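You operate a simulated robot arm through the tools that you are given. There is no shell and no other tool.

You are at the controls of a simulated robot arm. One attempt, no reset.

TASK
Open the red lever, set GUIDE and GAP as the coil's tag says, close it again and oil the pads.
Fine: GUIDE is the black slider; push the bench oil button four times; the gap is set between opening and closing. The other controls stay.

It is judged by the outcome, as a careful person would: the job done as asked, and still so three seconds after it is handed in. It fails if anything else is knocked over, pushed out of place, dropped, spilled or broken.

THE ROBOT
A 6-joint arm with a two-finger gripper, fixed in place. Base frame: the origin is on the floor under the middle of its stand, x ahead of it, y to its left, z up. Units: mm, rad, N and s.
It reaches about 940 mm from its shoulder. Its first joint turns from -2.897 to 2.897 rad. Payload 2.54 kg.
Tool frame: the origin (TCP) lies between the finger pads and is the grasp point; the fingertips stand 30 mm ahead of it; z points along the fingers, y is the line along which they close. The gripper opens to 116 mm; its body begins 95 mm behind the TCP.
Orientation is that of the tool frame in the base frame, as a unit quaternion [x, y, z, w]. With the fingers straight down and closing along the base's y, the tool's x points along the base's -x, its y along +y and its z along -z.

THE INTERFACE
- The arm moves only by the tool arm_command. Its argument "commands" is a list that holds one entry, the list of rows, each a list of 7 numbers: the closure, from 0 (fully open) to 1 (shut), then the shift along the tool's x, y, z in cm, then the turn, a rotation vector about the tool's x, y, z in rad. In form: [[[claw, dx, dy, dz, rx, ry, rz], ...]]. A call has 1 to 20 rows; each row shifts and turns the commanded pose from where the row before left it, along the tool's axes as they then stand. A row lasts 0.2 s, in which the tool goes at most 50 mm and 0.15 rad; a call with a longer step from one row to the next is refused whole, and so is a gripper value outside its range. Where a pose cannot be reached the arm comes as near as it can. A force on the tool above 60 N (or 10 N above the force at the start of the call, whichever is more), or a blocked arm, ends the call early, and 0.2 s more pass. The fingers move at their own pace (about 72 mm/s each) and stop on an object; they squeeze with about 41 N. The grip force told is the motor's: it shows also when the fingers shut on nothing. Time passes only in rows, and 0.2 s behind the last, so rows that do not move let the fingers close. It gives the time, the measured TCP pose, the force on the tool (base axes), the opening and the grip force at its end, in the units of the frame above (readings bear some noise), with the torque about the TCP (base axes, N m) and any sound that the robot's microphone picked up.
- Cameras (640 x 400 px; columns grow to the right, rows downward): "scene" is fixed at [50.5, -651.1, 1613]; the picture's right is [0.60, -0.80, 0.00], its down [-0.42, -0.31, -0.86] and it looks along [0.69, 0.51, -0.52] (base axes); focal length 322 px, centre (320, 200). "wrist" rides on the gripper at [69, -15, -122] in the tool frame; the picture's right is [0.21, 0.98, 0.00], its down [-0.83, 0.18, -0.53] and it looks along [-0.52, 0.12, 0.85] (tool axes); focal length 251 px, centre (320, 200). There is no depth. A picture from a camera that has moved, and an enlarged one, comes with that camera's place and axes in the base frame and with its lens.
- capture(camera): a new picture of that camera. The clock stands still meanwhile.
- zoom(camera, box): a new picture of the part [left, top, right, bottom] of that camera's present view, enlarged. The clock stands still meanwhile.
- job_done(): hands the job in; it is judged then, once.

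Nothing tells you positions but the pictures and the camera data. Unless the task says otherwise, let go and move clear before handing in.

The tools are called after "Call:" by a JSON object that holds its "name" and its "arguments". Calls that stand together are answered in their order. arm_command: Moves the arm, as the interface text tells. Its arguments: {"type":"object","properties":{"commands":{"type":"array"}},"required":["commands"]} The other tools are called the same way: capture (camera) takes a picture; zoom (camera, box) takes an enlarged picture of a part of a camera's view; job_done () hands the job in.

At the start:

```text
time: 0.0
tool_pos: [518.7, -29.3, 1382.8]
orientation: [0.0, 1.0, 0.0, 0.0]
contact_force: [0.6, 0.6, -0.3]
torque: [0.0, 0.01, 0.0]
opening: 115.7
gripper_force: 0.1
```

scene: 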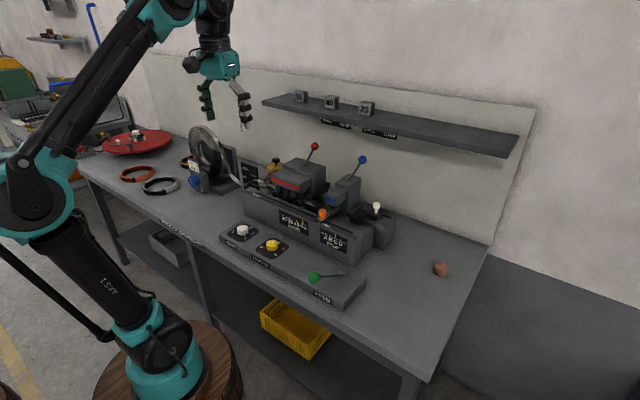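
wrist: 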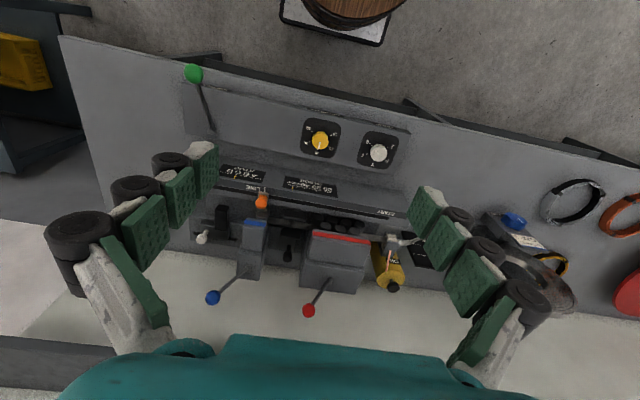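

I see a bench with a machine (red lever, blue lever, orange knob, black slider), a front panel with white and yellow dials and a green lever, and a coil on the left. First I'll zoom in to read the labels and the coil's tag.

Call:
{"name": "zoom", "arguments": {"camera": "scene", "box": [220, 130, 400, 250]}}

Call:
{"name": "zoom", "arguments": {"camera": "scene", "box": [170, 110, 290, 200]}}

Call:
{"name": "zoom", "arguments": {"camera": "scene", "box": [210, 200, 370, 310]}}

Call:
{"name": "zoom", "arguments": {"camera": "wrist", "box": [180, 150, 420, 320]}}

Call:
{"name": "zoom", "arguments": {"camera": "wrist", "box": [440, 170, 620, 320]}}

Call:
{"name": "zoom", "arguments": {"camera": "wrist", "box": [180, 60, 420, 200]}}

```text
3.33 times, centred on (310, 190) of scene
camera zoom: at [50.5, -651.1, 1613.0], right [0.6, -0.8, 0.0], down [-0.42, -0.31, -0.86], along [0.69, 0.51, -0.52], focal length 1073 px, centre (353, 233)
```

zoom: 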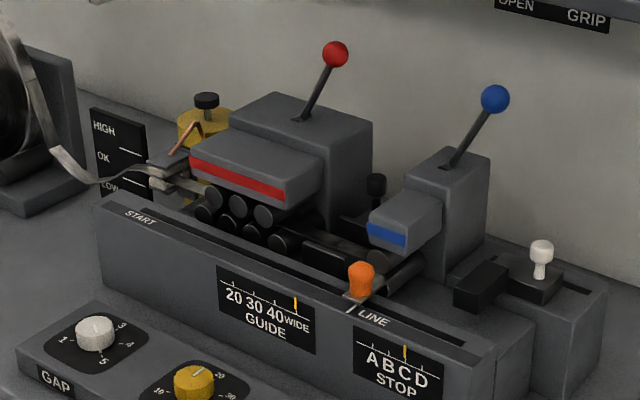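

```text
4.44 times, centred on (230, 155) of scene
camera zoom: at [50.5, -651.1, 1613.0], right [0.6, -0.8, 0.0], down [-0.42, -0.31, -0.86], along [0.69, 0.51, -0.52], focal length 1430 px, centre (720, 400)
```

zoom: 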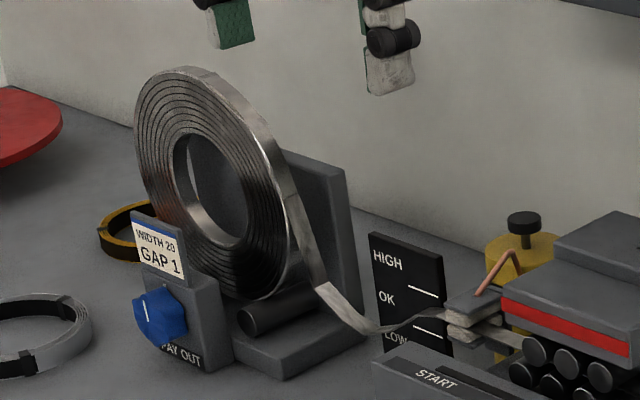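

```text
3.64 times, centred on (290, 255) of scene
camera zoom: at [50.5, -651.1, 1613.0], right [0.6, -0.8, 0.0], down [-0.42, -0.31, -0.86], along [0.69, 0.51, -0.52], focal length 1170 px, centre (429, 0)
```

zoom: 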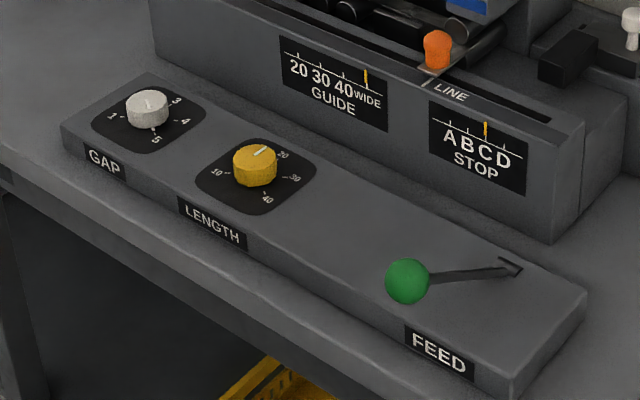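

```text
2.35 times, centred on (300, 235) of wrist
camera zoom: at [449.2, -46.4, 1505.3], right [-0.21, 0.98, 0.0], down [0.83, 0.18, 0.53], along [0.52, 0.12, -0.84], focal length 592 px, centre (367, 118)
```

zoom: 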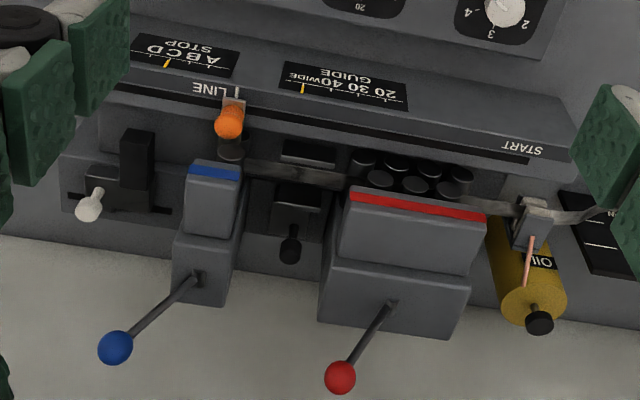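

```text
2.67 times, centred on (530, 245) of wrist
camera zoom: at [449.2, -46.4, 1505.3], right [-0.21, 0.98, 0.0], down [0.83, 0.18, 0.53], along [0.52, 0.12, -0.84], focal length 670 px, centre (-240, 80)
```

zoom: 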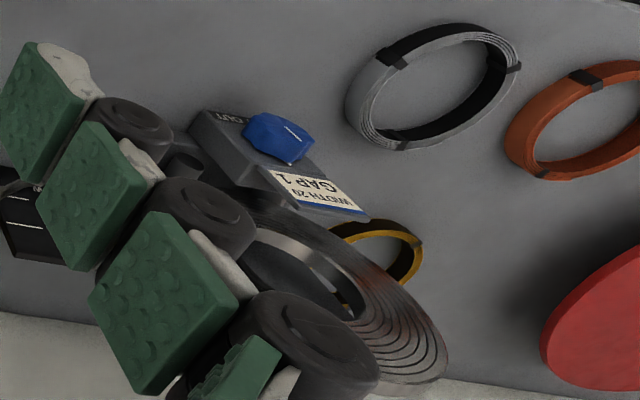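

```text
2.67 times, centred on (300, 130) of wrist
camera zoom: at [449.2, -46.4, 1505.3], right [-0.21, 0.98, 0.0], down [0.83, 0.18, 0.53], along [0.52, 0.12, -0.84], focal length 670 px, centre (373, 387)
```

zoom: 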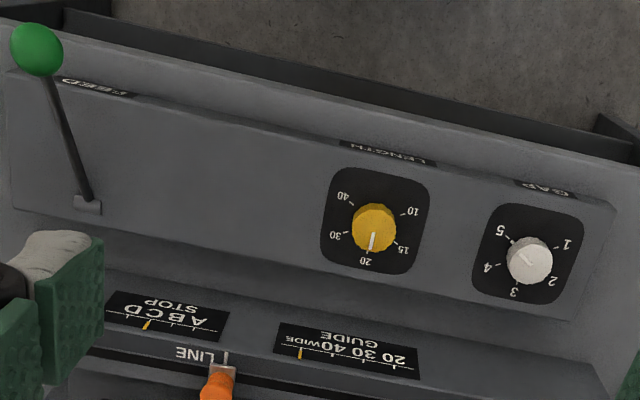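

The coil's tag reads WIDTH 20 / GAP 1; GUIDE is at WIDE and must go to 20. I'll read the shelf labels and dials more closely before moving.

Call:
{"name": "zoom", "arguments": {"camera": "scene", "box": [260, 80, 420, 160]}}

Call:
{"name": "zoom", "arguments": {"camera": "scene", "box": [200, 150, 250, 190]}}

Call:
{"name": "zoom", "arguments": {"camera": "scene", "box": [220, 210, 300, 260]}}

Call:
{"name": "zoom", "arguments": {"camera": "wrist", "box": [340, 120, 420, 170]}}

Call:
{"name": "zoom", "arguments": {"camera": "wrist", "box": [260, 190, 360, 260]}}

Call:
{"name": "zoom", "arguments": {"camera": "wrist", "box": [360, 210, 460, 300]}}

Call:
{"name": "zoom", "arguments": {"camera": "scene", "box": [310, 160, 360, 200]}}

```text
4.00 times, centred on (340, 120) of scene
camera zoom: at [50.5, -651.1, 1613.0], right [0.6, -0.8, 0.0], down [-0.42, -0.31, -0.86], along [0.69, 0.51, -0.52], focal length 1287 px, centre (240, 520)
```

zoom: 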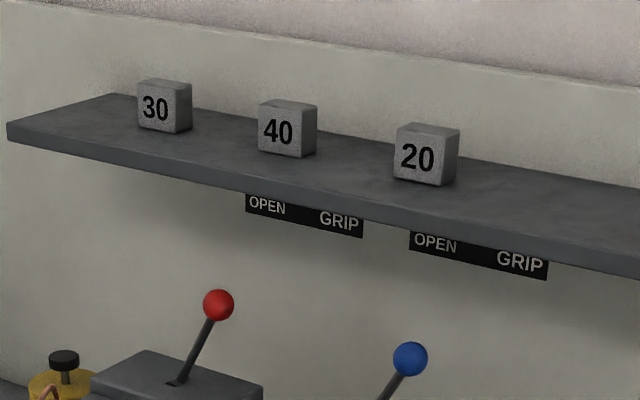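

```text
10.00 times, centred on (225, 170) of scene
camera zoom: at [50.5, -651.1, 1613.0], right [0.6, -0.8, 0.0], down [-0.42, -0.31, -0.86], along [0.69, 0.51, -0.52], focal length 3218 px, centre (1270, 500)
```

zoom: 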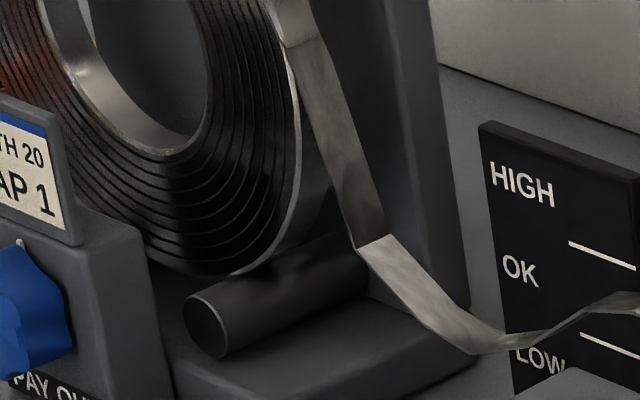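

```text
8.00 times, centred on (260, 235) of scene
camera zoom: at [50.5, -651.1, 1613.0], right [0.6, -0.8, 0.0], down [-0.42, -0.31, -0.86], along [0.69, 0.51, -0.52], focal length 2574 px, centre (800, -80)
```

zoom: 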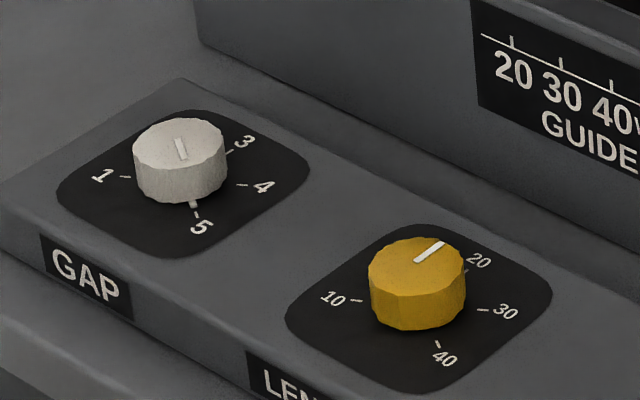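

```text
8.00 times, centred on (380, 145) of wrist
camera zoom: at [449.2, -46.4, 1505.3], right [-0.21, 0.98, 0.0], down [0.83, 0.18, 0.53], along [0.52, 0.12, -0.84], focal length 2012 px, centre (-160, 640)
```

zoom: 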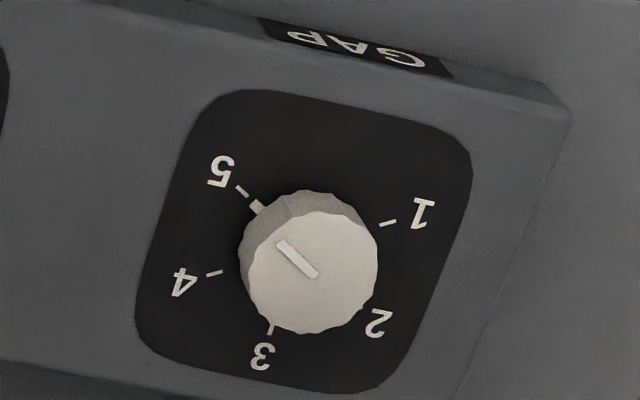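

```text
5.71 times, centred on (310, 225) of wrist
camera zoom: at [449.2, -46.4, 1505.3], right [-0.21, 0.98, 0.0], down [0.83, 0.18, 0.53], along [0.52, 0.12, -0.84], focal length 1437 px, centre (377, 57)
```

zoom: 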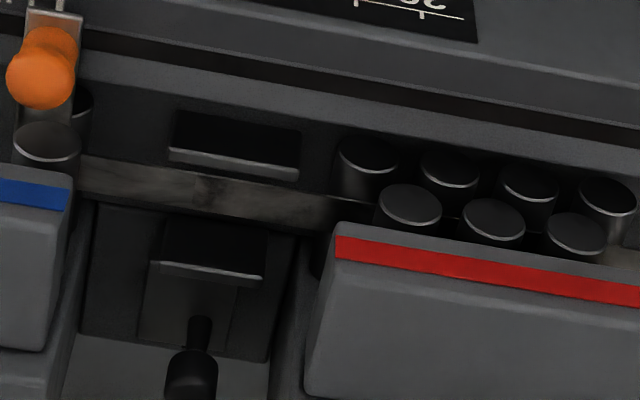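

```text
4.44 times, centred on (410, 255) of wrist
camera zoom: at [449.2, -46.4, 1505.3], right [-0.21, 0.98, 0.0], down [0.83, 0.18, 0.53], along [0.52, 0.12, -0.84], focal length 1118 px, centre (-80, -44)
```

zoom: 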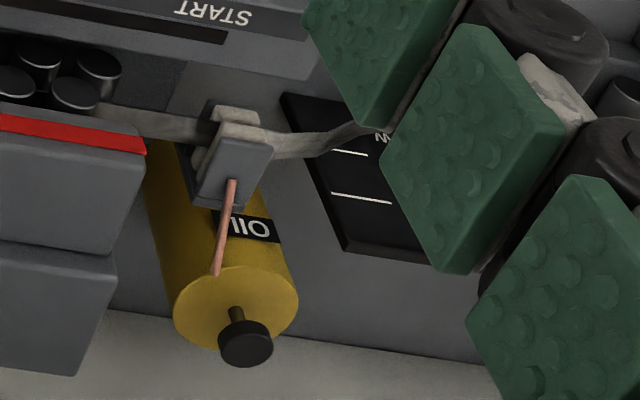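

```text
10.00 times, centred on (335, 180) of scene
camera zoom: at [50.5, -651.1, 1613.0], right [0.6, -0.8, 0.0], down [-0.42, -0.31, -0.86], along [0.69, 0.51, -0.52], focal length 3218 px, centre (170, 400)
```

zoom: 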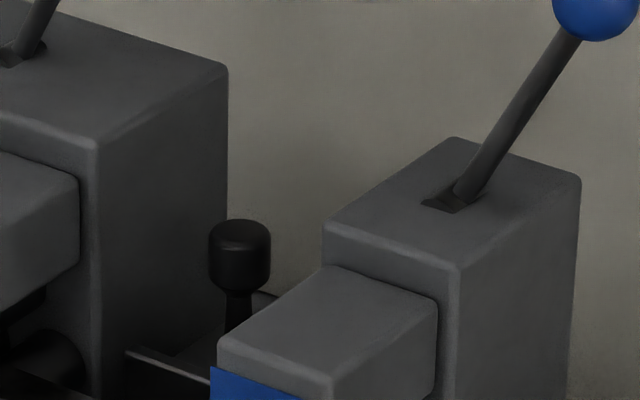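

Both levers lean toward GRIP (right, −y); red ball is near (947, 35, 1165), oil button near (995, 293, 1021), black guide knob near (937, −28, 1022). I'll check the gripper shape and confirm the tag once more before moving.

Call:
{"name": "zoom", "arguments": {"camera": "scene", "box": [160, 0, 288, 140]}}

Call:
{"name": "zoom", "arguments": {"camera": "scene", "box": [194, 158, 218, 190]}}

Call:
{"name": "zoom", "arguments": {"camera": "scene", "box": [0, 0, 260, 400]}}

```text
2.86 times, centred on (224, 70) of scene
camera zoom: at [50.5, -651.1, 1613.0], right [0.6, -0.8, 0.0], down [-0.42, -0.31, -0.86], along [0.69, 0.51, -0.52], focal length 919 px, centre (594, 571)
```

zoom: 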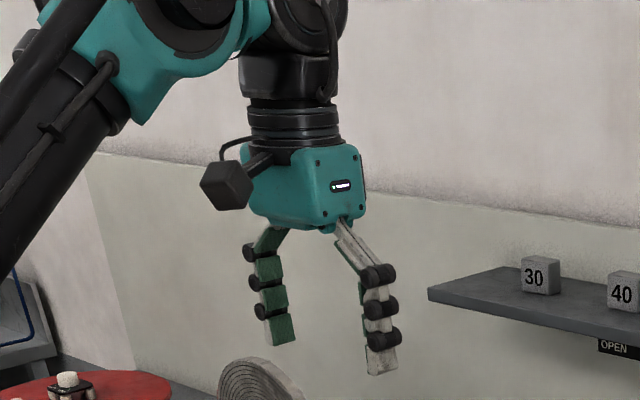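

```text
12.50 times, centred on (206, 174) of scene
camera zoom: at [50.5, -651.1, 1613.0], right [0.6, -0.8, 0.0], down [-0.42, -0.31, -0.86], along [0.69, 0.51, -0.52], focal length 4022 px, centre (1745, 525)
```

zoom: 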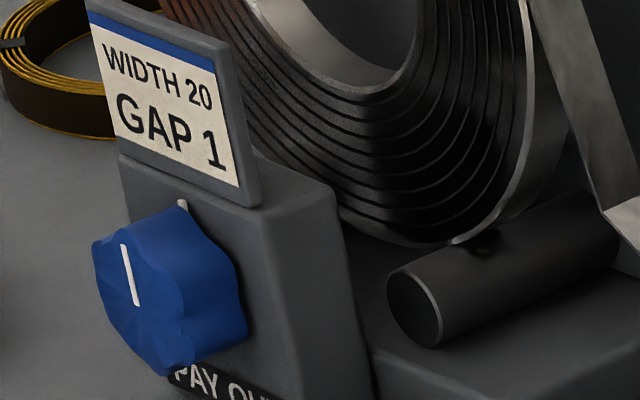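

```text
1.00 times, centred on (130, 200) of scene (not enlarged: the box is as wide or as high as the picture)
camera zoom: at [50.5, -651.1, 1613.0], right [0.6, -0.8, 0.0], down [-0.42, -0.31, -0.86], along [0.69, 0.51, -0.52], focal length 322 px, centre (510, 200)
```

zoom: 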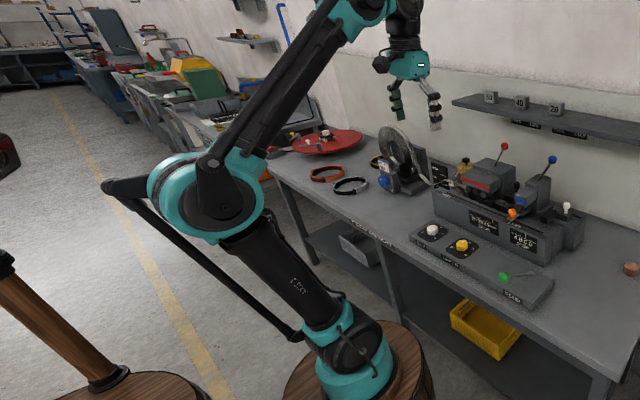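

The tag is confirmed: WIDTH 20, GAP 1. I'll tilt the gripper forward (the shelf overhangs the levers at about x ≥ 990, z ≥ 1260) and move to a view position in front of the red lever.

Call:
{"name": "arm_command", "arguments": {"commands": [[[0, 0, 0, 0, 0, -0.14, 0], [0, 0, 0, 0, 0, -0.14, 0], [0, 0, 0, 0, 0, -0.14, 0], [0, 0, 0, 0, 0, -0.14, 0], [0, 0, 0, 0, 0, -0.14, 0], [0.3, -1.833, 0.643, 2.5, 0, 0, 0], [0.3, -1.833, 0.643, 2.5, 0, 0, 0], [0.3, -1.833, 0.643, 2.5, 0, 0, 0], [0.3, -1.833, 0.643, 2.5, 0, 0, 0], [0.3, -1.833, 0.643, 2.5, 0, 0, 0], [0.3, -1.833, 0.643, 2.5, 0, 0, 0], [0.3, -1.833, 0.643, 2.5, 0, 0, 0], [0.3, -1.833, 0.643, 2.5, 0, 0, 0]]]}}

```text
time: 2.8
tool_pos: [759.5, 20.6, 1324.8]
orientation: [0.0, 0.939, 0.0, 0.344]
contact_force: [-0.9, -0.1, 0.4]
torque: [0.03, -0.02, 0.03]
opening: 81.1
gripper_force: 0.0
```

The arm moved as expected. I'm taking pictures to refine the lever and machine positions from this closer viewpoint.

Call:
{"name": "capture", "arguments": {"camera": "wrist"}}

Call:
{"name": "capture", "arguments": {"camera": "scene"}}

```text
taken
camera wrist: at [627.7, 4.9, 1373.7], right [-0.16, 0.98, -0.14], down [0.29, 0.18, 0.94], along [0.94, 0.11, -0.31], focal length 251 px, centre (320, 200)
```

wrist: 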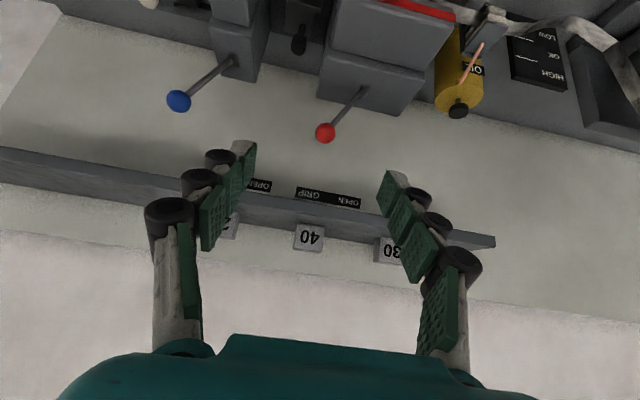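

```text
taken
```

scene: 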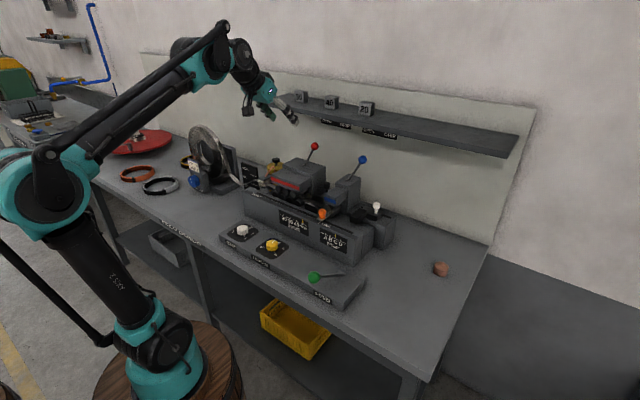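

The red ball position is confirmed at about (947, 35, 1165). I'll approach along the tool axis so that the open fingers straddle the ball, stopping short to check.

Call:
{"name": "arm_command", "arguments": {"commands": [[[0.3, -2.12, 0.72, 0, 0, 0, 0], [0.3, -2.12, 0.72, 0, 0, 0, 0], [0.3, 0, 0, 3.0, 0, 0, 0], [0.3, 0, 0, 3.0, 0, 0, 0], [0.3, 0, 0, 3.0, 0, 0, 0], [0.3, 0, 0, 3.0, 0, 0, 0], [0.3, 0, 0, 3.0, 0, 0, 0], [0.3, 0, 0, 2.0, 0, 0, 0]]]}}

Call:
{"name": "capture", "arguments": {"camera": "wrist"}}

Call:
{"name": "zoom", "arguments": {"camera": "scene", "box": [220, 60, 420, 200]}}

```text
time: 4.6
tool_pos: [900.4, 36.4, 1221.1]
orientation: [0.0, 0.939, 0.0, 0.344]
contact_force: [-0.2, -0.5, 0.9]
torque: [-0.03, 0.0, 0.02]
opening: 81.2
gripper_force: 0.0
```

```text
taken
camera wrist: at [769.0, 19.5, 1270.2], right [-0.16, 0.98, -0.14], down [0.29, 0.18, 0.94], along [0.94, 0.12, -0.31], focal length 251 px, centre (320, 200)
```

wrist: 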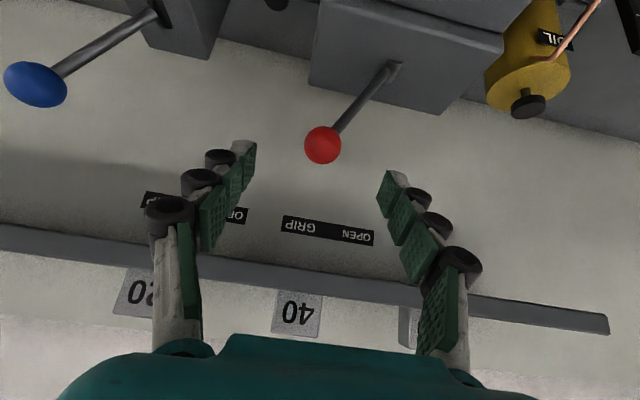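

```text
2.86 times, centred on (320, 130) of scene
camera zoom: at [50.5, -651.1, 1613.0], right [0.6, -0.8, 0.0], down [-0.42, -0.31, -0.86], along [0.69, 0.51, -0.52], focal length 919 px, centre (320, 400)
```

zoom: 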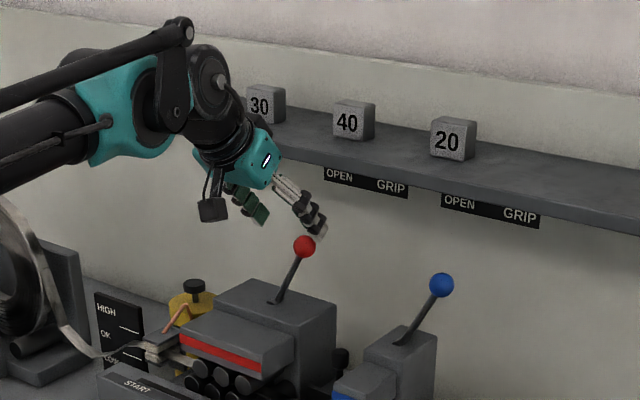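

The fingers are aligned with the red ball. Next I'll advance 67 mm so the ball lies between the pads and close partly to cage it.

Call:
{"name": "arm_command", "arguments": {"commands": [[[0.3, 0, 0, 2.2, 0, 0, 0], [0.3, 0, 0, 2.2, 0, 0, 0], [0.3, 0, 0, 2.3, 0, 0, 0], [0.58, 0, 0, 0, 0, 0, 0], [0.58, 0, 0, 0, 0, 0, 0]]]}}

Call:
{"name": "capture", "arguments": {"camera": "wrist"}}

Call:
{"name": "zoom", "arguments": {"camera": "scene", "box": [250, 80, 390, 200]}}

```text
time: 5.8
tool_pos: [944.5, 36.3, 1170.6]
orientation: [0.001, 0.939, 0.001, 0.343]
contact_force: [0.0, 0.1, -0.5]
torque: [-0.01, -0.01, 0.0]
opening: 48.8
gripper_force: 0.0
```

```text
taken
camera wrist: at [812.1, 19.3, 1219.3], right [-0.16, 0.98, -0.14], down [0.29, 0.18, 0.94], along [0.94, 0.11, -0.31], focal length 251 px, centre (320, 200)
```

wrist: 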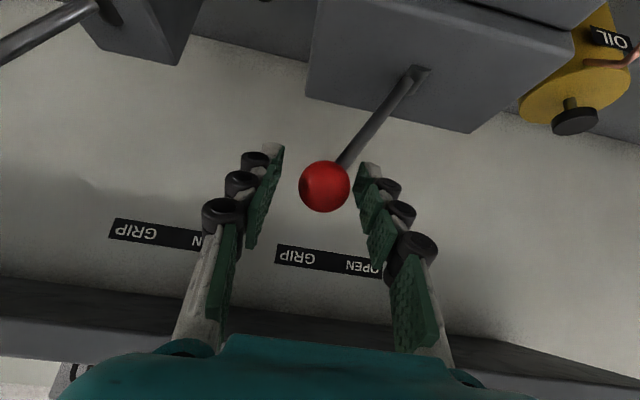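

```text
3.33 times, centred on (320, 140) of scene
camera zoom: at [50.5, -651.1, 1613.0], right [0.6, -0.8, 0.0], down [-0.42, -0.31, -0.86], along [0.69, 0.51, -0.52], focal length 1073 px, centre (320, 400)
```

zoom: 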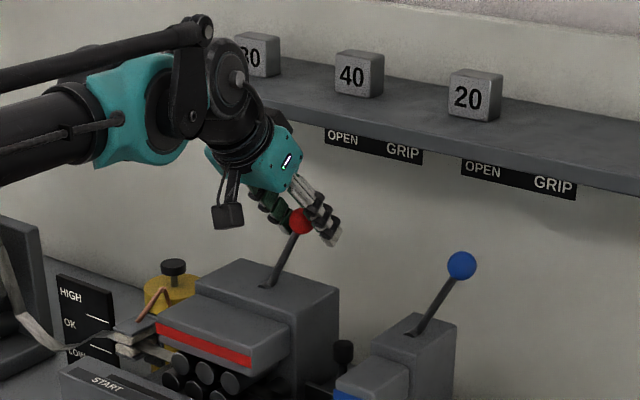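

The ball is caged between the pads. I'll now swing the lever toward OPEN (+y), following the arc in small steps.

Call:
{"name": "arm_command", "arguments": {"commands": [[[0.58, 0, 1.0, 0, 0, 0, 0], [0.58, -0.13, 0.7, -0.15, 0, 0, 0], [0.58, -0.13, 0.7, -0.15, 0, 0, 0], [0.58, -0.16, 0.75, -0.19, 0, 0, 0], [0.58, -0.16, 0.75, -0.19, 0, 0, 0], [0.58, -0.11, 0.75, -0.13, 0, 0, 0], [0.58, -0.11, 0.75, -0.13, 0, 0, 0]]]}}

Call:
{"name": "capture", "arguments": {"camera": "wrist"}}

```text
time: 7.4
tool_pos: [944.5, 89.4, 1182.9]
orientation: [0.001, 0.939, 0.0, 0.344]
contact_force: [-0.8, 0.1, -0.1]
torque: [0.01, 0.0, -0.01]
opening: 48.9
gripper_force: 0.4
```

```text
taken
camera wrist: at [813.3, 73.5, 1232.0], right [-0.16, 0.98, -0.14], down [0.29, 0.18, 0.94], along [0.94, 0.11, -0.31], focal length 251 px, centre (320, 200)
```

wrist: 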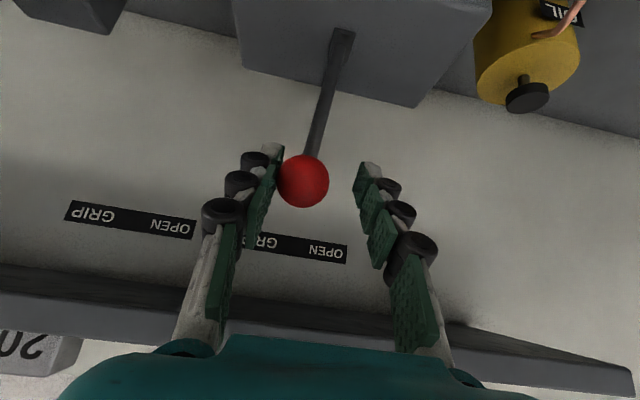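

The lever is swinging freely with little force, at about mid-stroke. I'll continue along the arc to the OPEN side.

Call:
{"name": "arm_command", "arguments": {"commands": [[[0.58, -0.064, 0.75, -0.077, 0, 0, 0], [0.58, -0.045, 0.75, -0.054, 0, 0, 0], [0.58, -0.02, 0.75, -0.023, 0, 0, 0], [0.58, 0.013, 0.75, 0.015, 0, 0, 0], [0.58, 0.05, 0.75, 0.06, 0, 0, 0], [0.58, 0.077, 0.75, 0.092, 0, 0, 0], [0.58, 0.11, 0.75, 0.13, 0, 0, 0], [0.58, 0.13, 0.75, 0.153, 0, 0, 0], [0.58, 0.174, 0.75, 0.207, 0, 0, 0]]]}}

Call:
{"name": "capture", "arguments": {"camera": "wrist"}}

Call:
{"name": "zoom", "arguments": {"camera": "scene", "box": [240, 90, 380, 210]}}

```text
time: 9.4
tool_pos: [944.9, 156.3, 1177.8]
orientation: [0.001, 0.939, 0.0, 0.343]
contact_force: [1.9, -11.2, 3.9]
torque: [-0.22, -0.02, 0.02]
opening: 55.8
gripper_force: 5.2
```

```text
taken
camera wrist: at [813.2, 139.0, 1225.8], right [-0.16, 0.98, -0.14], down [0.29, 0.18, 0.94], along [0.94, 0.11, -0.31], focal length 251 px, centre (320, 200)
```

wrist: 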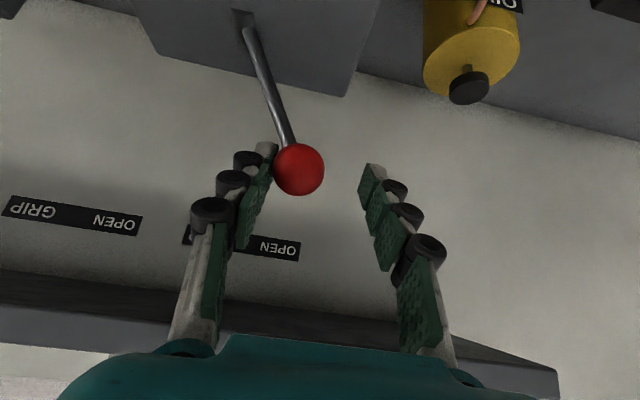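

```text
3.33 times, centred on (310, 150) of scene
camera zoom: at [50.5, -651.1, 1613.0], right [0.6, -0.8, 0.0], down [-0.42, -0.31, -0.86], along [0.69, 0.51, -0.52], focal length 1073 px, centre (353, 367)
```

zoom: 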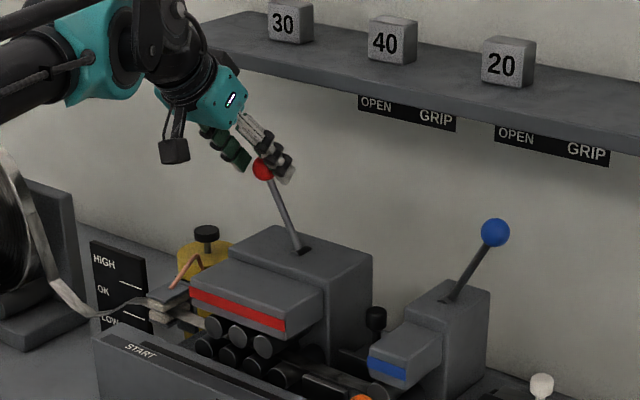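

The lever has reached its end stop at about y = 140 (force reading shows the stop). I'll center on the ball, open, and back out along the tool axis, then check the lever stays open.

Call:
{"name": "arm_command", "arguments": {"commands": [[[0.58, 0, -0.8, 0, 0, 0, 0], [0.5, 0, -0.7, 0, 0, 0, 0], [0.3, 0, 0, 0, 0, 0, 0], [0.3, 0, 0, 0, 0, 0, 0], [0.3, 0, 0, -3, 0, 0, 0], [0.3, 0, 0, -3, 0, 0, 0], [0.3, 0, 0, -4, 0, 0, 0], [0.3, 0, 0, -4, 0, 0, 0]]]}}

Call:
{"name": "capture", "arguments": {"camera": "wrist"}}

Call:
{"name": "zoom", "arguments": {"camera": "scene", "box": [240, 120, 380, 240]}}

```text
time: 11.2
tool_pos: [854.2, 142.1, 1284.0]
orientation: [0.0, 0.94, 0.0, 0.342]
contact_force: [0.6, 0.3, 0.0]
torque: [-0.01, 0.02, 0.04]
opening: 81.5
gripper_force: 0.0
```

```text
taken
camera wrist: at [722.7, 125.5, 1332.6], right [-0.16, 0.98, -0.14], down [0.29, 0.18, 0.94], along [0.94, 0.11, -0.31], focal length 251 px, centre (320, 200)
```

wrist: 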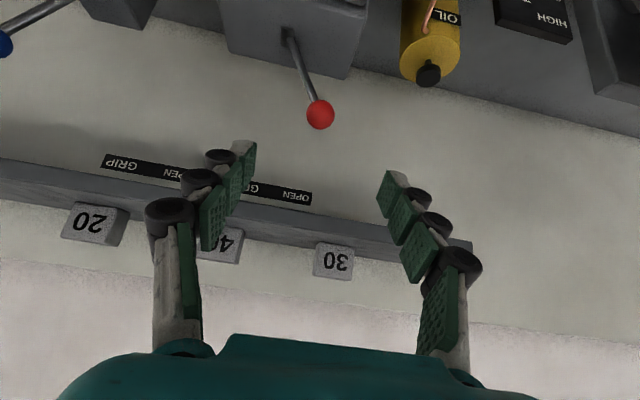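

```text
3.33 times, centred on (310, 180) of scene
camera zoom: at [50.5, -651.1, 1613.0], right [0.6, -0.8, 0.0], down [-0.42, -0.31, -0.86], along [0.69, 0.51, -0.52], focal length 1073 px, centre (353, 267)
```

zoom: 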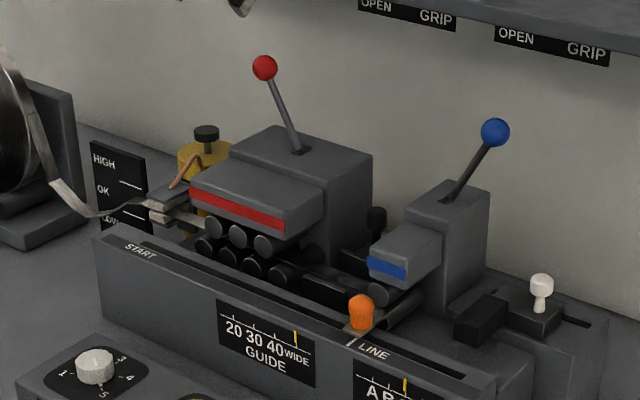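

The red lever stays at OPEN. Next is the GUIDE: I'll move to a viewing pose over the black knob between the two housings.

Call:
{"name": "arm_command", "arguments": {"commands": [[[0.3, 0, 0, 0, 0, 0.117, 0], [0.3, 0, 0, 0, 0, 0.117, 0], [0.3, 0, 0, 0, 0, 0.116, 0], [0.3, 1.325, -2.125, 1.3, 0, 0, 0], [0.3, 1.325, -2.125, 1.3, 0, 0, 0], [0.3, 1.325, -2.125, 1.3, 0, 0, 0], [0.3, 1.325, -2.125, 1.3, 0, 0, 0], [0.3, 1.325, -2.125, 1.3, 0, 0, 0], [0.3, 1.325, -2.125, 1.3, 0, 0, 0], [0.3, 1.325, -2.125, 1.3, 0, 0, 0], [0.3, 1.325, -2.125, 1.3, 0, 0, 0]]]}}

Call:
{"name": "capture", "arguments": {"camera": "wrist"}}

Call:
{"name": "zoom", "arguments": {"camera": "wrist", "box": [200, 60, 440, 220]}}

```text
time: 13.6
tool_pos: [791.3, -27.2, 1149.2]
orientation: [0.0, 0.985, 0.0, 0.175]
contact_force: [0.3, 0.7, 0.1]
torque: [-0.02, 0.0, 0.01]
opening: 81.2
gripper_force: 0.1
```

```text
taken
camera wrist: at [684.0, -44.0, 1240.8], right [-0.2, 0.98, -0.07], down [0.59, 0.18, 0.79], along [0.78, 0.12, -0.61], focal length 251 px, centre (320, 200)
```

wrist: 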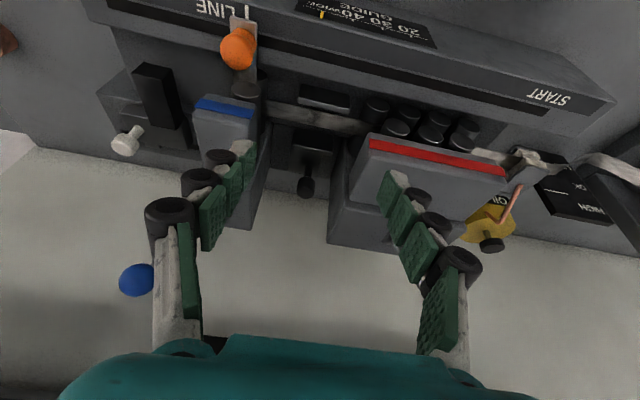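

```text
2.50 times, centred on (320, 140) of wrist
camera zoom: at [684.0, -44.0, 1240.8], right [-0.2, 0.98, -0.07], down [0.59, 0.18, 0.79], along [0.78, 0.12, -0.61], focal length 629 px, centre (320, 350)
```

zoom: 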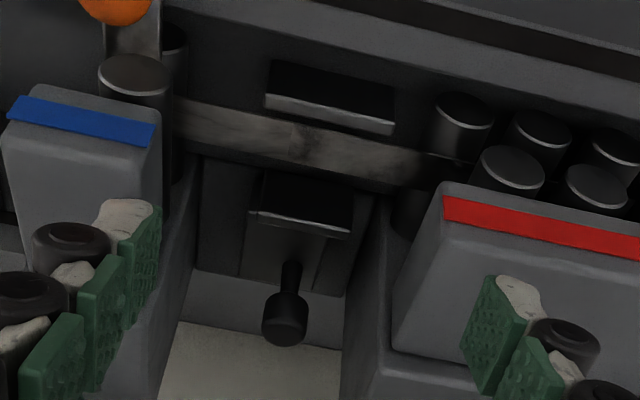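

The black knob sits at about (938, −26, 1022), in a 100 mm gap between the housings (y ≈ −80 to +20). I'll turn the gripper 90° so the fingers straddle it along x (its travel direction), and move above it.

Call:
{"name": "arm_command", "arguments": {"commands": [[[0.48, 0, 0, 0, 0, 0.1, 0], [0.48, 0, 0, 0, 0, 0, 0.1428], [0.48, 0, 0, 0, 0, 0, 0.1428], [0.48, 0, 0, 0, 0, 0, 0.1428], [0.48, 0, 0, 0, 0, 0, 0.1428], [0.48, 0, 0, 0, 0, 0, 0.1428], [0.48, 0, 0, 0, 0, 0, 0.1428], [0.48, 0, 0, 0, 0, 0, 0.1428], [0.48, 0, 0, 0, 0, 0, 0.1428], [0.48, 0, 0, 0, 0, 0, 0.1428], [0.48, 0, 0, 0, 0, 0, 0.1428], [0.48, 0, 0, 0, 0, 0, 0.1428], [0.48, 0.03, 2.8, 1.85, 0, 0, 0], [0.48, 0.03, 2.8, 1.85, 0, 0, 0], [0.48, 0.03, 2.8, 1.85, 0, 0, 0], [0.48, 0.03, 2.8, 1.85, 0, 0, 0]]]}}

Call:
{"name": "capture", "arguments": {"camera": "wrist"}}

Call:
{"name": "zoom", "arguments": {"camera": "scene", "box": [240, 90, 400, 220]}}

```text
time: 17.0
tool_pos: [917.1, -26.0, 1105.7]
orientation: [0.702, 0.701, 0.089, 0.089]
contact_force: [-0.3, 0.0, 0.1]
torque: [0.02, -0.01, 0.04]
opening: 60.3
gripper_force: 0.2
```

```text
taken
camera wrist: at [872.4, 42.1, 1220.3], right [0.95, 0.21, 0.24], down [0.04, -0.83, 0.56], along [0.32, -0.52, -0.79], focal length 251 px, centre (320, 200)
```

wrist: 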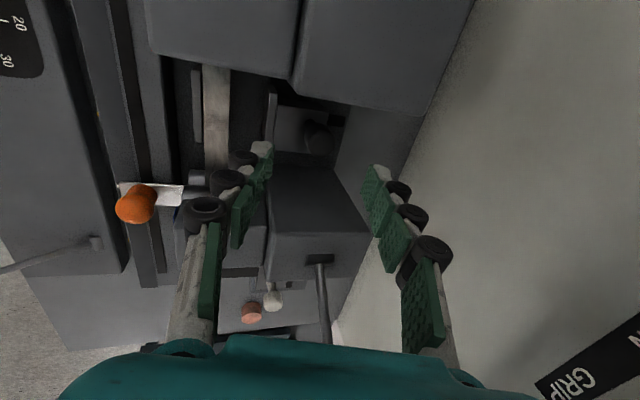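

```text
3.08 times, centred on (320, 155) of scene
camera zoom: at [50.5, -651.1, 1613.0], right [0.6, -0.8, 0.0], down [-0.42, -0.31, -0.86], along [0.69, 0.51, -0.52], focal length 990 px, centre (320, 338)
```

zoom: 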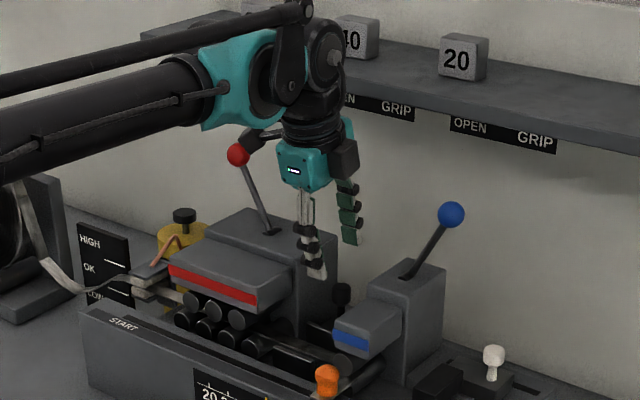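

The gripper is above the knob with fingers fore and aft. I'll descend most of the way along the tool axis and check.

Call:
{"name": "arm_command", "arguments": {"commands": [[[0.48, 0.05, 0, 1.8, 0, 0, 0], [0.48, 0.05, 0, 1.8, 0, 0, 0], [0.48, 0, 0, 1.6, 0, 0, 0]]]}}

Call:
{"name": "capture", "arguments": {"camera": "wrist"}}

Call:
{"name": "zoom", "arguments": {"camera": "wrist", "box": [220, 80, 420, 220]}}

Call:
{"name": "zoom", "arguments": {"camera": "scene", "box": [280, 130, 380, 220]}}

```text
time: 17.8
tool_pos: [930.5, -25.9, 1054.7]
orientation: [0.702, 0.701, 0.089, 0.088]
contact_force: [0.1, 0.2, -0.3]
torque: [-0.01, -0.01, -0.01]
opening: 60.2
gripper_force: 0.1
```

```text
taken
camera wrist: at [885.2, 43.0, 1169.6], right [0.95, 0.21, 0.24], down [0.04, -0.83, 0.56], along [0.32, -0.52, -0.79], focal length 251 px, centre (320, 200)
```

wrist: 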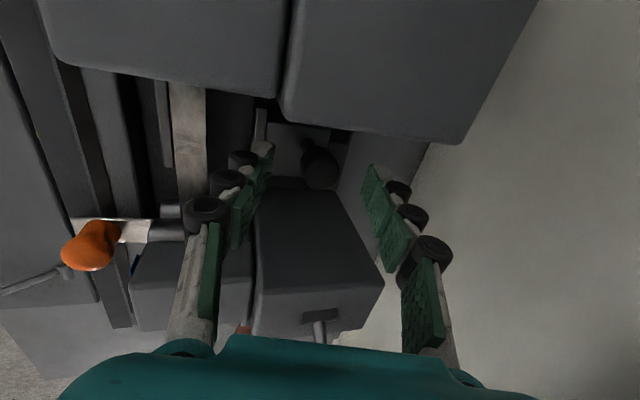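

```text
2.86 times, centred on (320, 150) of wrist
camera zoom: at [885.2, 43.0, 1169.6], right [0.95, 0.21, 0.24], down [0.04, -0.83, 0.56], along [0.32, -0.52, -0.79], focal length 718 px, centre (320, 343)
```

zoom: 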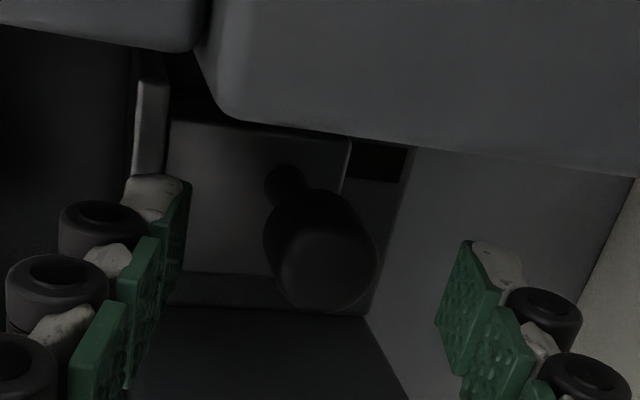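

```text
4.44 times, centred on (330, 175) of scene
camera zoom: at [50.5, -651.1, 1613.0], right [0.6, -0.8, 0.0], down [-0.42, -0.31, -0.86], along [0.69, 0.51, -0.52], focal length 1430 px, centre (276, 311)
```

zoom: 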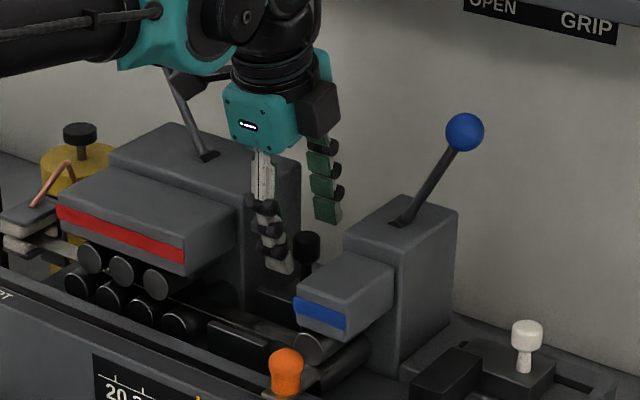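

The knob is centered between fingers (top ≈ z 1033, block top ≈ z 983). I'll narrow the opening to ~44 mm and descend the last 15 mm, staying clear of the jaw plate.

Call:
{"name": "arm_command", "arguments": {"commands": [[[0.62, 0, 0, 0, 0, 0, 0], [0.62, 0, 0, 0, 0, 0, 0], [0.62, 0, 0, 0.8, 0, 0, 0], [0.62, 0, 0, 0.7, 0, 0, 0]]]}}

Call:
{"name": "zoom", "arguments": {"camera": "wrist", "box": [220, 80, 420, 220]}}

Call:
{"name": "zoom", "arguments": {"camera": "scene", "box": [270, 150, 370, 250]}}

```text
time: 18.8
tool_pos: [934.1, -25.1, 1040.5]
orientation: [0.702, 0.702, 0.088, 0.089]
contact_force: [0.1, -0.2, 0.0]
torque: [-0.02, 0.01, -0.01]
opening: 44.3
gripper_force: 0.0
```

```text
2.86 times, centred on (320, 150) of wrist
camera zoom: at [889.4, 43.0, 1155.3], right [0.95, 0.21, 0.24], down [0.04, -0.83, 0.56], along [0.32, -0.52, -0.79], focal length 718 px, centre (320, 343)
```

zoom: 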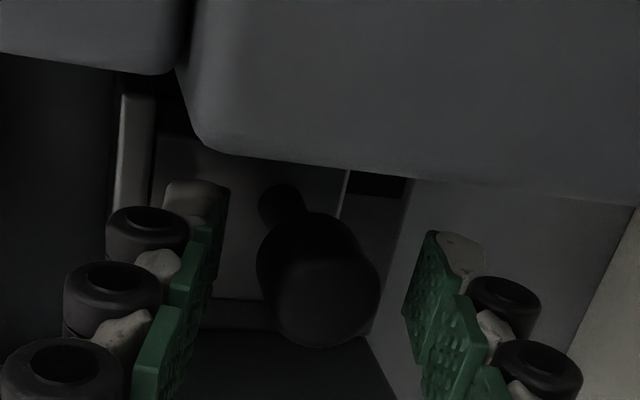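

```text
4.00 times, centred on (320, 200) of scene
camera zoom: at [50.5, -651.1, 1613.0], right [0.6, -0.8, 0.0], down [-0.42, -0.31, -0.86], along [0.69, 0.51, -0.52], focal length 1287 px, centre (320, 200)
```

zoom: 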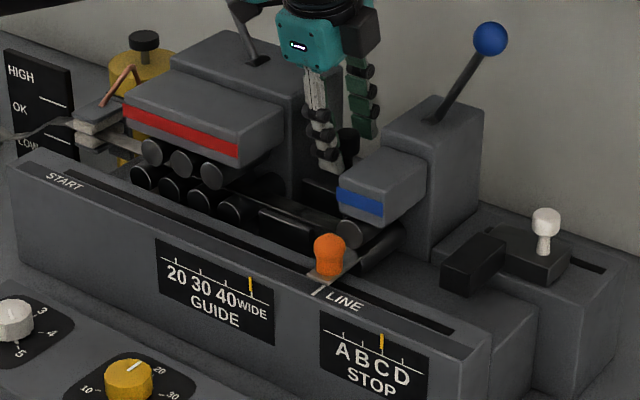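

The knob is caged. Now I'll pull toward −x in small steps and watch the GUIDE pointer.

Call:
{"name": "arm_command", "arguments": {"commands": [[[0.62, 0, -0.581, -0.148, 0, 0, 0], [0.62, 0, -0.581, -0.148, 0, 0, 0], [0.62, 0, -0.484, -0.124, 0, 0, 0], [0.62, 0, -0.484, -0.124, 0, 0, 0]]]}}

Call:
{"name": "zoom", "arguments": {"camera": "wrist", "box": [220, 80, 420, 220]}}

Call:
{"name": "zoom", "arguments": {"camera": "scene", "box": [270, 150, 370, 250]}}

```text
time: 19.8
tool_pos: [913.6, -24.0, 1040.3]
orientation: [0.701, 0.702, 0.089, 0.088]
contact_force: [1.4, -0.1, 0.0]
torque: [0.02, -0.02, 0.02]
opening: 45.3
gripper_force: 0.8
```

```text
2.86 times, centred on (320, 150) of wrist
camera zoom: at [867.3, 42.7, 1155.4], right [0.95, 0.21, 0.24], down [0.04, -0.83, 0.56], along [0.32, -0.52, -0.79], focal length 718 px, centre (320, 343)
```

zoom: 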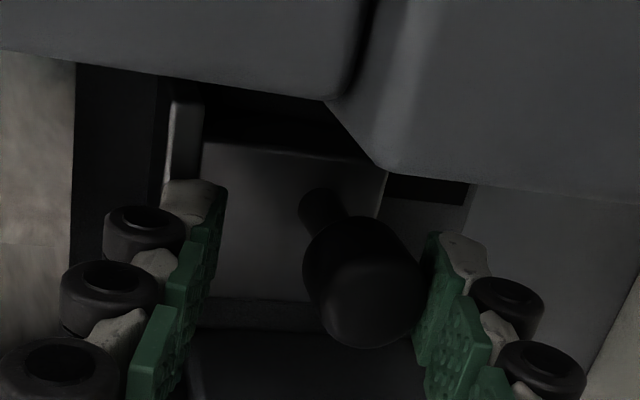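

```text
4.00 times, centred on (320, 200) of scene
camera zoom: at [50.5, -651.1, 1613.0], right [0.6, -0.8, 0.0], down [-0.42, -0.31, -0.86], along [0.69, 0.51, -0.52], focal length 1287 px, centre (320, 200)
```

zoom: 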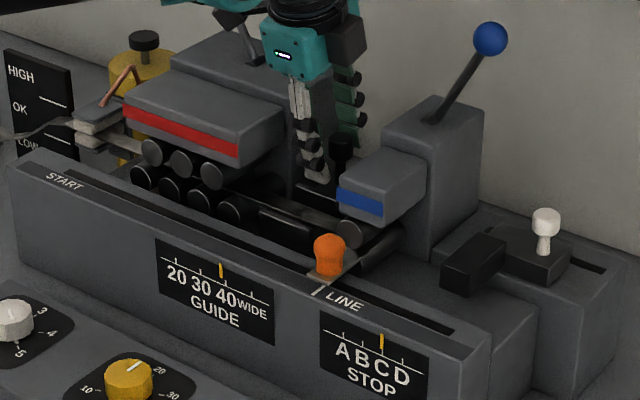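

The pointer moved from WIDE to about 40, so −x is the right direction and ~10 mm equals one step. I'll zoom on the scale to measure precisely.

Call:
{"name": "zoom", "arguments": {"camera": "scene", "box": [275, 205, 325, 240]}}

```text
11.43 times, centred on (300, 222) of scene
camera zoom: at [50.5, -651.1, 1613.0], right [0.6, -0.8, 0.0], down [-0.42, -0.31, -0.86], along [0.69, 0.51, -0.52], focal length 3678 px, centre (549, -57)
```

zoom: 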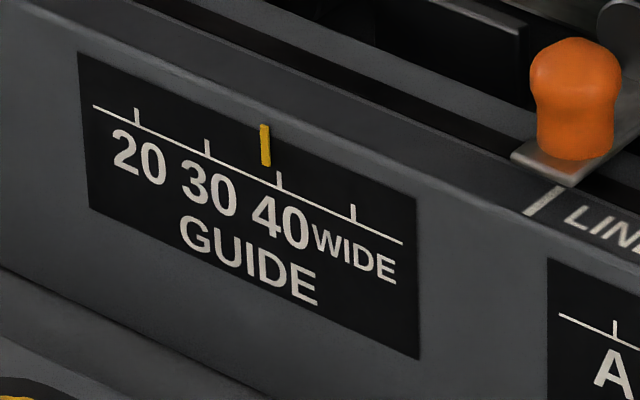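

The pointer is 0.16 step past 40; 20 is about 18 mm further. I'll move 15 mm and re-check.

Call:
{"name": "arm_command", "arguments": {"commands": [[[0.62, -0.05, -0.484, -0.124, 0, 0, 0], [0.62, -0.05, -0.484, -0.124, 0, 0, 0], [0.62, 0, -0.484, -0.124, 0, 0, 0]]]}}

Call:
{"name": "zoom", "arguments": {"camera": "scene", "box": [275, 205, 325, 240]}}

Call:
{"name": "zoom", "arguments": {"camera": "wrist", "box": [220, 80, 420, 220]}}

```text
time: 20.6
tool_pos: [898.6, -26.1, 1041.0]
orientation: [0.701, 0.702, 0.089, 0.089]
contact_force: [0.2, 0.6, -0.8]
torque: [-0.02, 0.03, 0.02]
opening: 44.9
gripper_force: 0.4
```

```text
11.43 times, centred on (300, 222) of scene
camera zoom: at [50.5, -651.1, 1613.0], right [0.6, -0.8, 0.0], down [-0.42, -0.31, -0.86], along [0.69, 0.51, -0.52], focal length 3678 px, centre (549, -57)
```

zoom: 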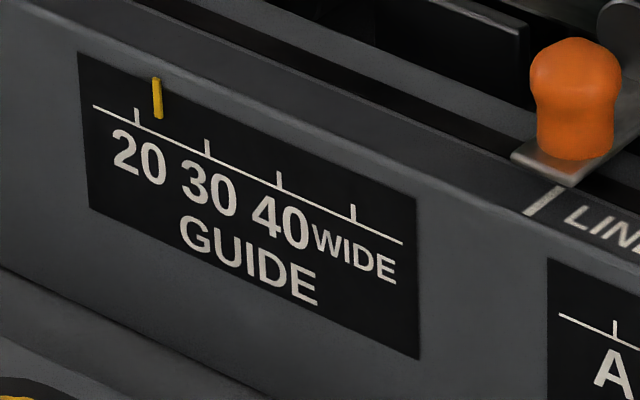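

```text
2.86 times, centred on (320, 150) of wrist
camera zoom: at [852.7, 41.6, 1155.1], right [0.95, 0.21, 0.24], down [0.04, -0.83, 0.56], along [0.32, -0.52, -0.79], focal length 718 px, centre (320, 343)
```

zoom: 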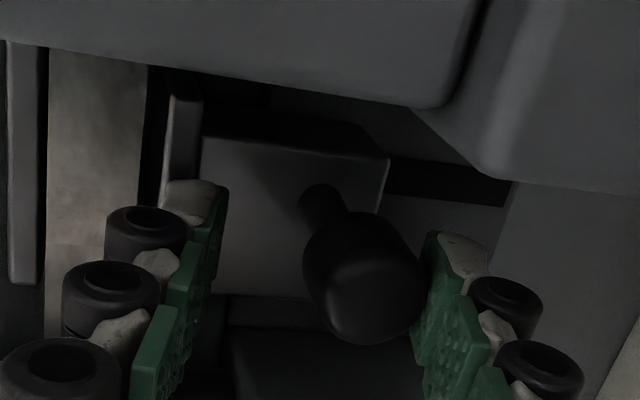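

The pointer is now 3 mm short of 20. One more 3 mm nudge.

Call:
{"name": "arm_command", "arguments": {"commands": [[[0.62, 0, -0.145, -0.037, 0, 0, 0], [0.62, 0, -0.145, -0.037, 0, 0, 0]]]}}

Call:
{"name": "zoom", "arguments": {"camera": "scene", "box": [275, 205, 325, 240]}}

Call:
{"name": "zoom", "arguments": {"camera": "wrist", "box": [220, 80, 420, 220]}}

```text
time: 21.2
tool_pos: [895.0, -25.6, 1040.2]
orientation: [0.702, 0.701, 0.089, 0.088]
contact_force: [1.1, 0.5, 0.3]
torque: [0.0, -0.02, 0.01]
opening: 44.6
gripper_force: 0.5
```

```text
11.43 times, centred on (300, 222) of scene
camera zoom: at [50.5, -651.1, 1613.0], right [0.6, -0.8, 0.0], down [-0.42, -0.31, -0.86], along [0.69, 0.51, -0.52], focal length 3678 px, centre (549, -57)
```

zoom: 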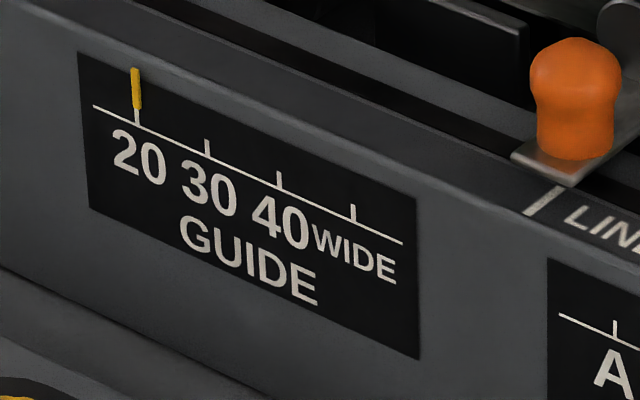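

```text
2.86 times, centred on (320, 150) of wrist
camera zoom: at [849.7, 41.4, 1155.2], right [0.95, 0.21, 0.24], down [0.04, -0.83, 0.56], along [0.32, -0.52, -0.79], focal length 718 px, centre (320, 343)
```

zoom: 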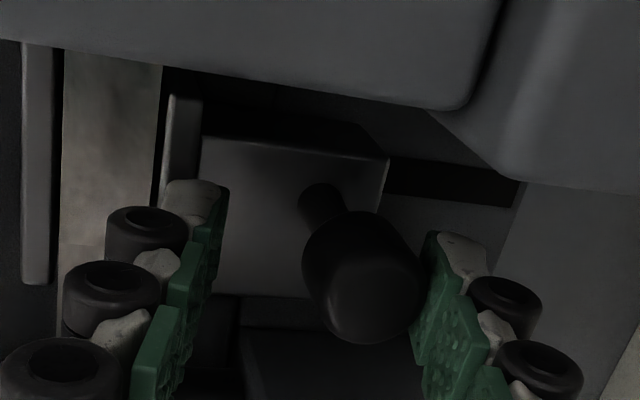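

GUIDE now reads 20. I'll free the knob (small +x), lift straight up, and travel to above the GAP dial (about (650, 148), plate z ≈ 893) with the tool vertical.

Call:
{"name": "arm_command", "arguments": {"commands": [[[0.62, 0, 0.775, 0.198, 0, 0, 0], [0.62, 0, 0.494, -1.938, 0, 0, 0], [0.62, 0, 0.494, -1.938, 0, 0, 0], [0.62, 0, 0.494, -1.938, 0, 0, 0], [0.5, 0, 0.494, -1.938, 0, 0, 0], [0.5, 0, 0.494, -1.938, 0, 0, 0], [0.5, 0, 0.494, -1.938, 0, 0, 0], [0.4, 2.48, -3.5, -0.893, 0, 0, 0], [0.4, 2.48, -3.5, -0.893, 0, 0, 0], [0.4, 2.48, -3.5, -0.893, 0, 0, 0], [0.4, 2.48, -3.5, -0.893, 0, 0, 0], [0.4, 2.48, -3.5, -0.893, 0, 0, 0], [0.4, 2.48, -3.5, -0.893, 0, 0, 0], [0.4, 2.48, -3.5, -0.893, 0, 0, 0], [0.4, 0, 0, 0, 0.125, 0, 0], [0.4, 0, 0, 0, 0.125, 0, 0], [0.4, 0, 0, 0, 0, 0, -0.131], [0.4, 0, 0, 0, 0, 0, -0.131], [0.4, 0, 0, 0, 0, 0, -0.131], [0.4, 0, 0, 0, 0, 0, -0.131]]]}}

Call:
{"name": "capture", "arguments": {"camera": "wrist"}}

Call:
{"name": "capture", "arguments": {"camera": "scene"}}

Call:
{"name": "zoom", "arguments": {"camera": "scene", "box": [270, 150, 370, 250]}}

```text
time: 25.4
tool_pos: [650.1, 147.4, 1160.7]
orientation: [0.499, 0.866, 0.001, 0.001]
contact_force: [0.6, 0.3, -0.4]
torque: [-0.01, 0.01, -0.04]
opening: 69.7
gripper_force: 0.2
```

```text
taken
camera wrist: at [601.5, 198.6, 1283.0], right [0.74, 0.68, 0.0], down [0.57, -0.62, 0.53], along [0.36, -0.39, -0.85], focal length 251 px, centre (320, 200)
```

wrist: 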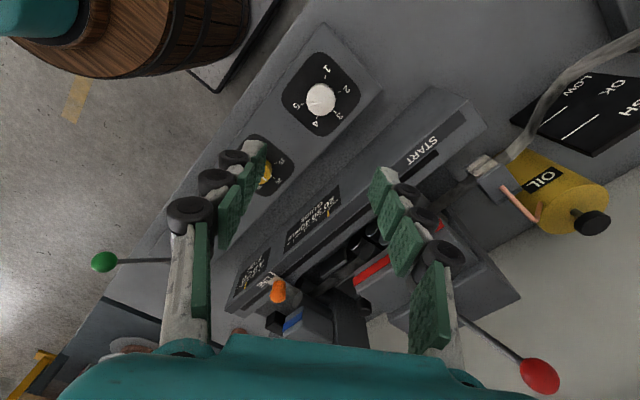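

```text
taken
```

scene: 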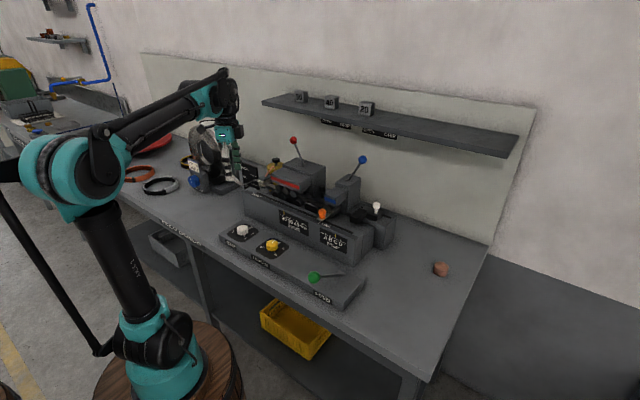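

```text
4.00 times, centred on (320, 200) of scene
camera zoom: at [50.5, -651.1, 1613.0], right [0.6, -0.8, 0.0], down [-0.42, -0.31, -0.86], along [0.69, 0.51, -0.52], focal length 1287 px, centre (320, 200)
```

zoom: 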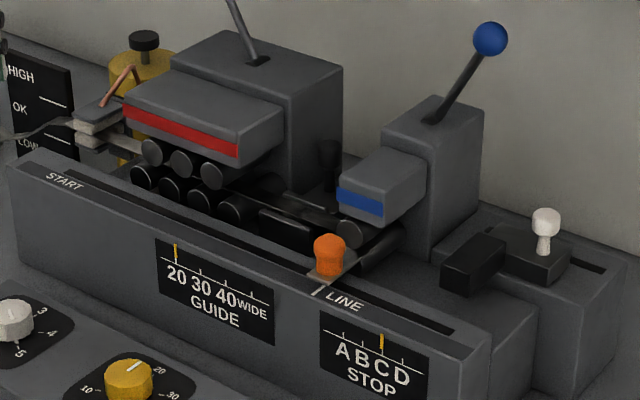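

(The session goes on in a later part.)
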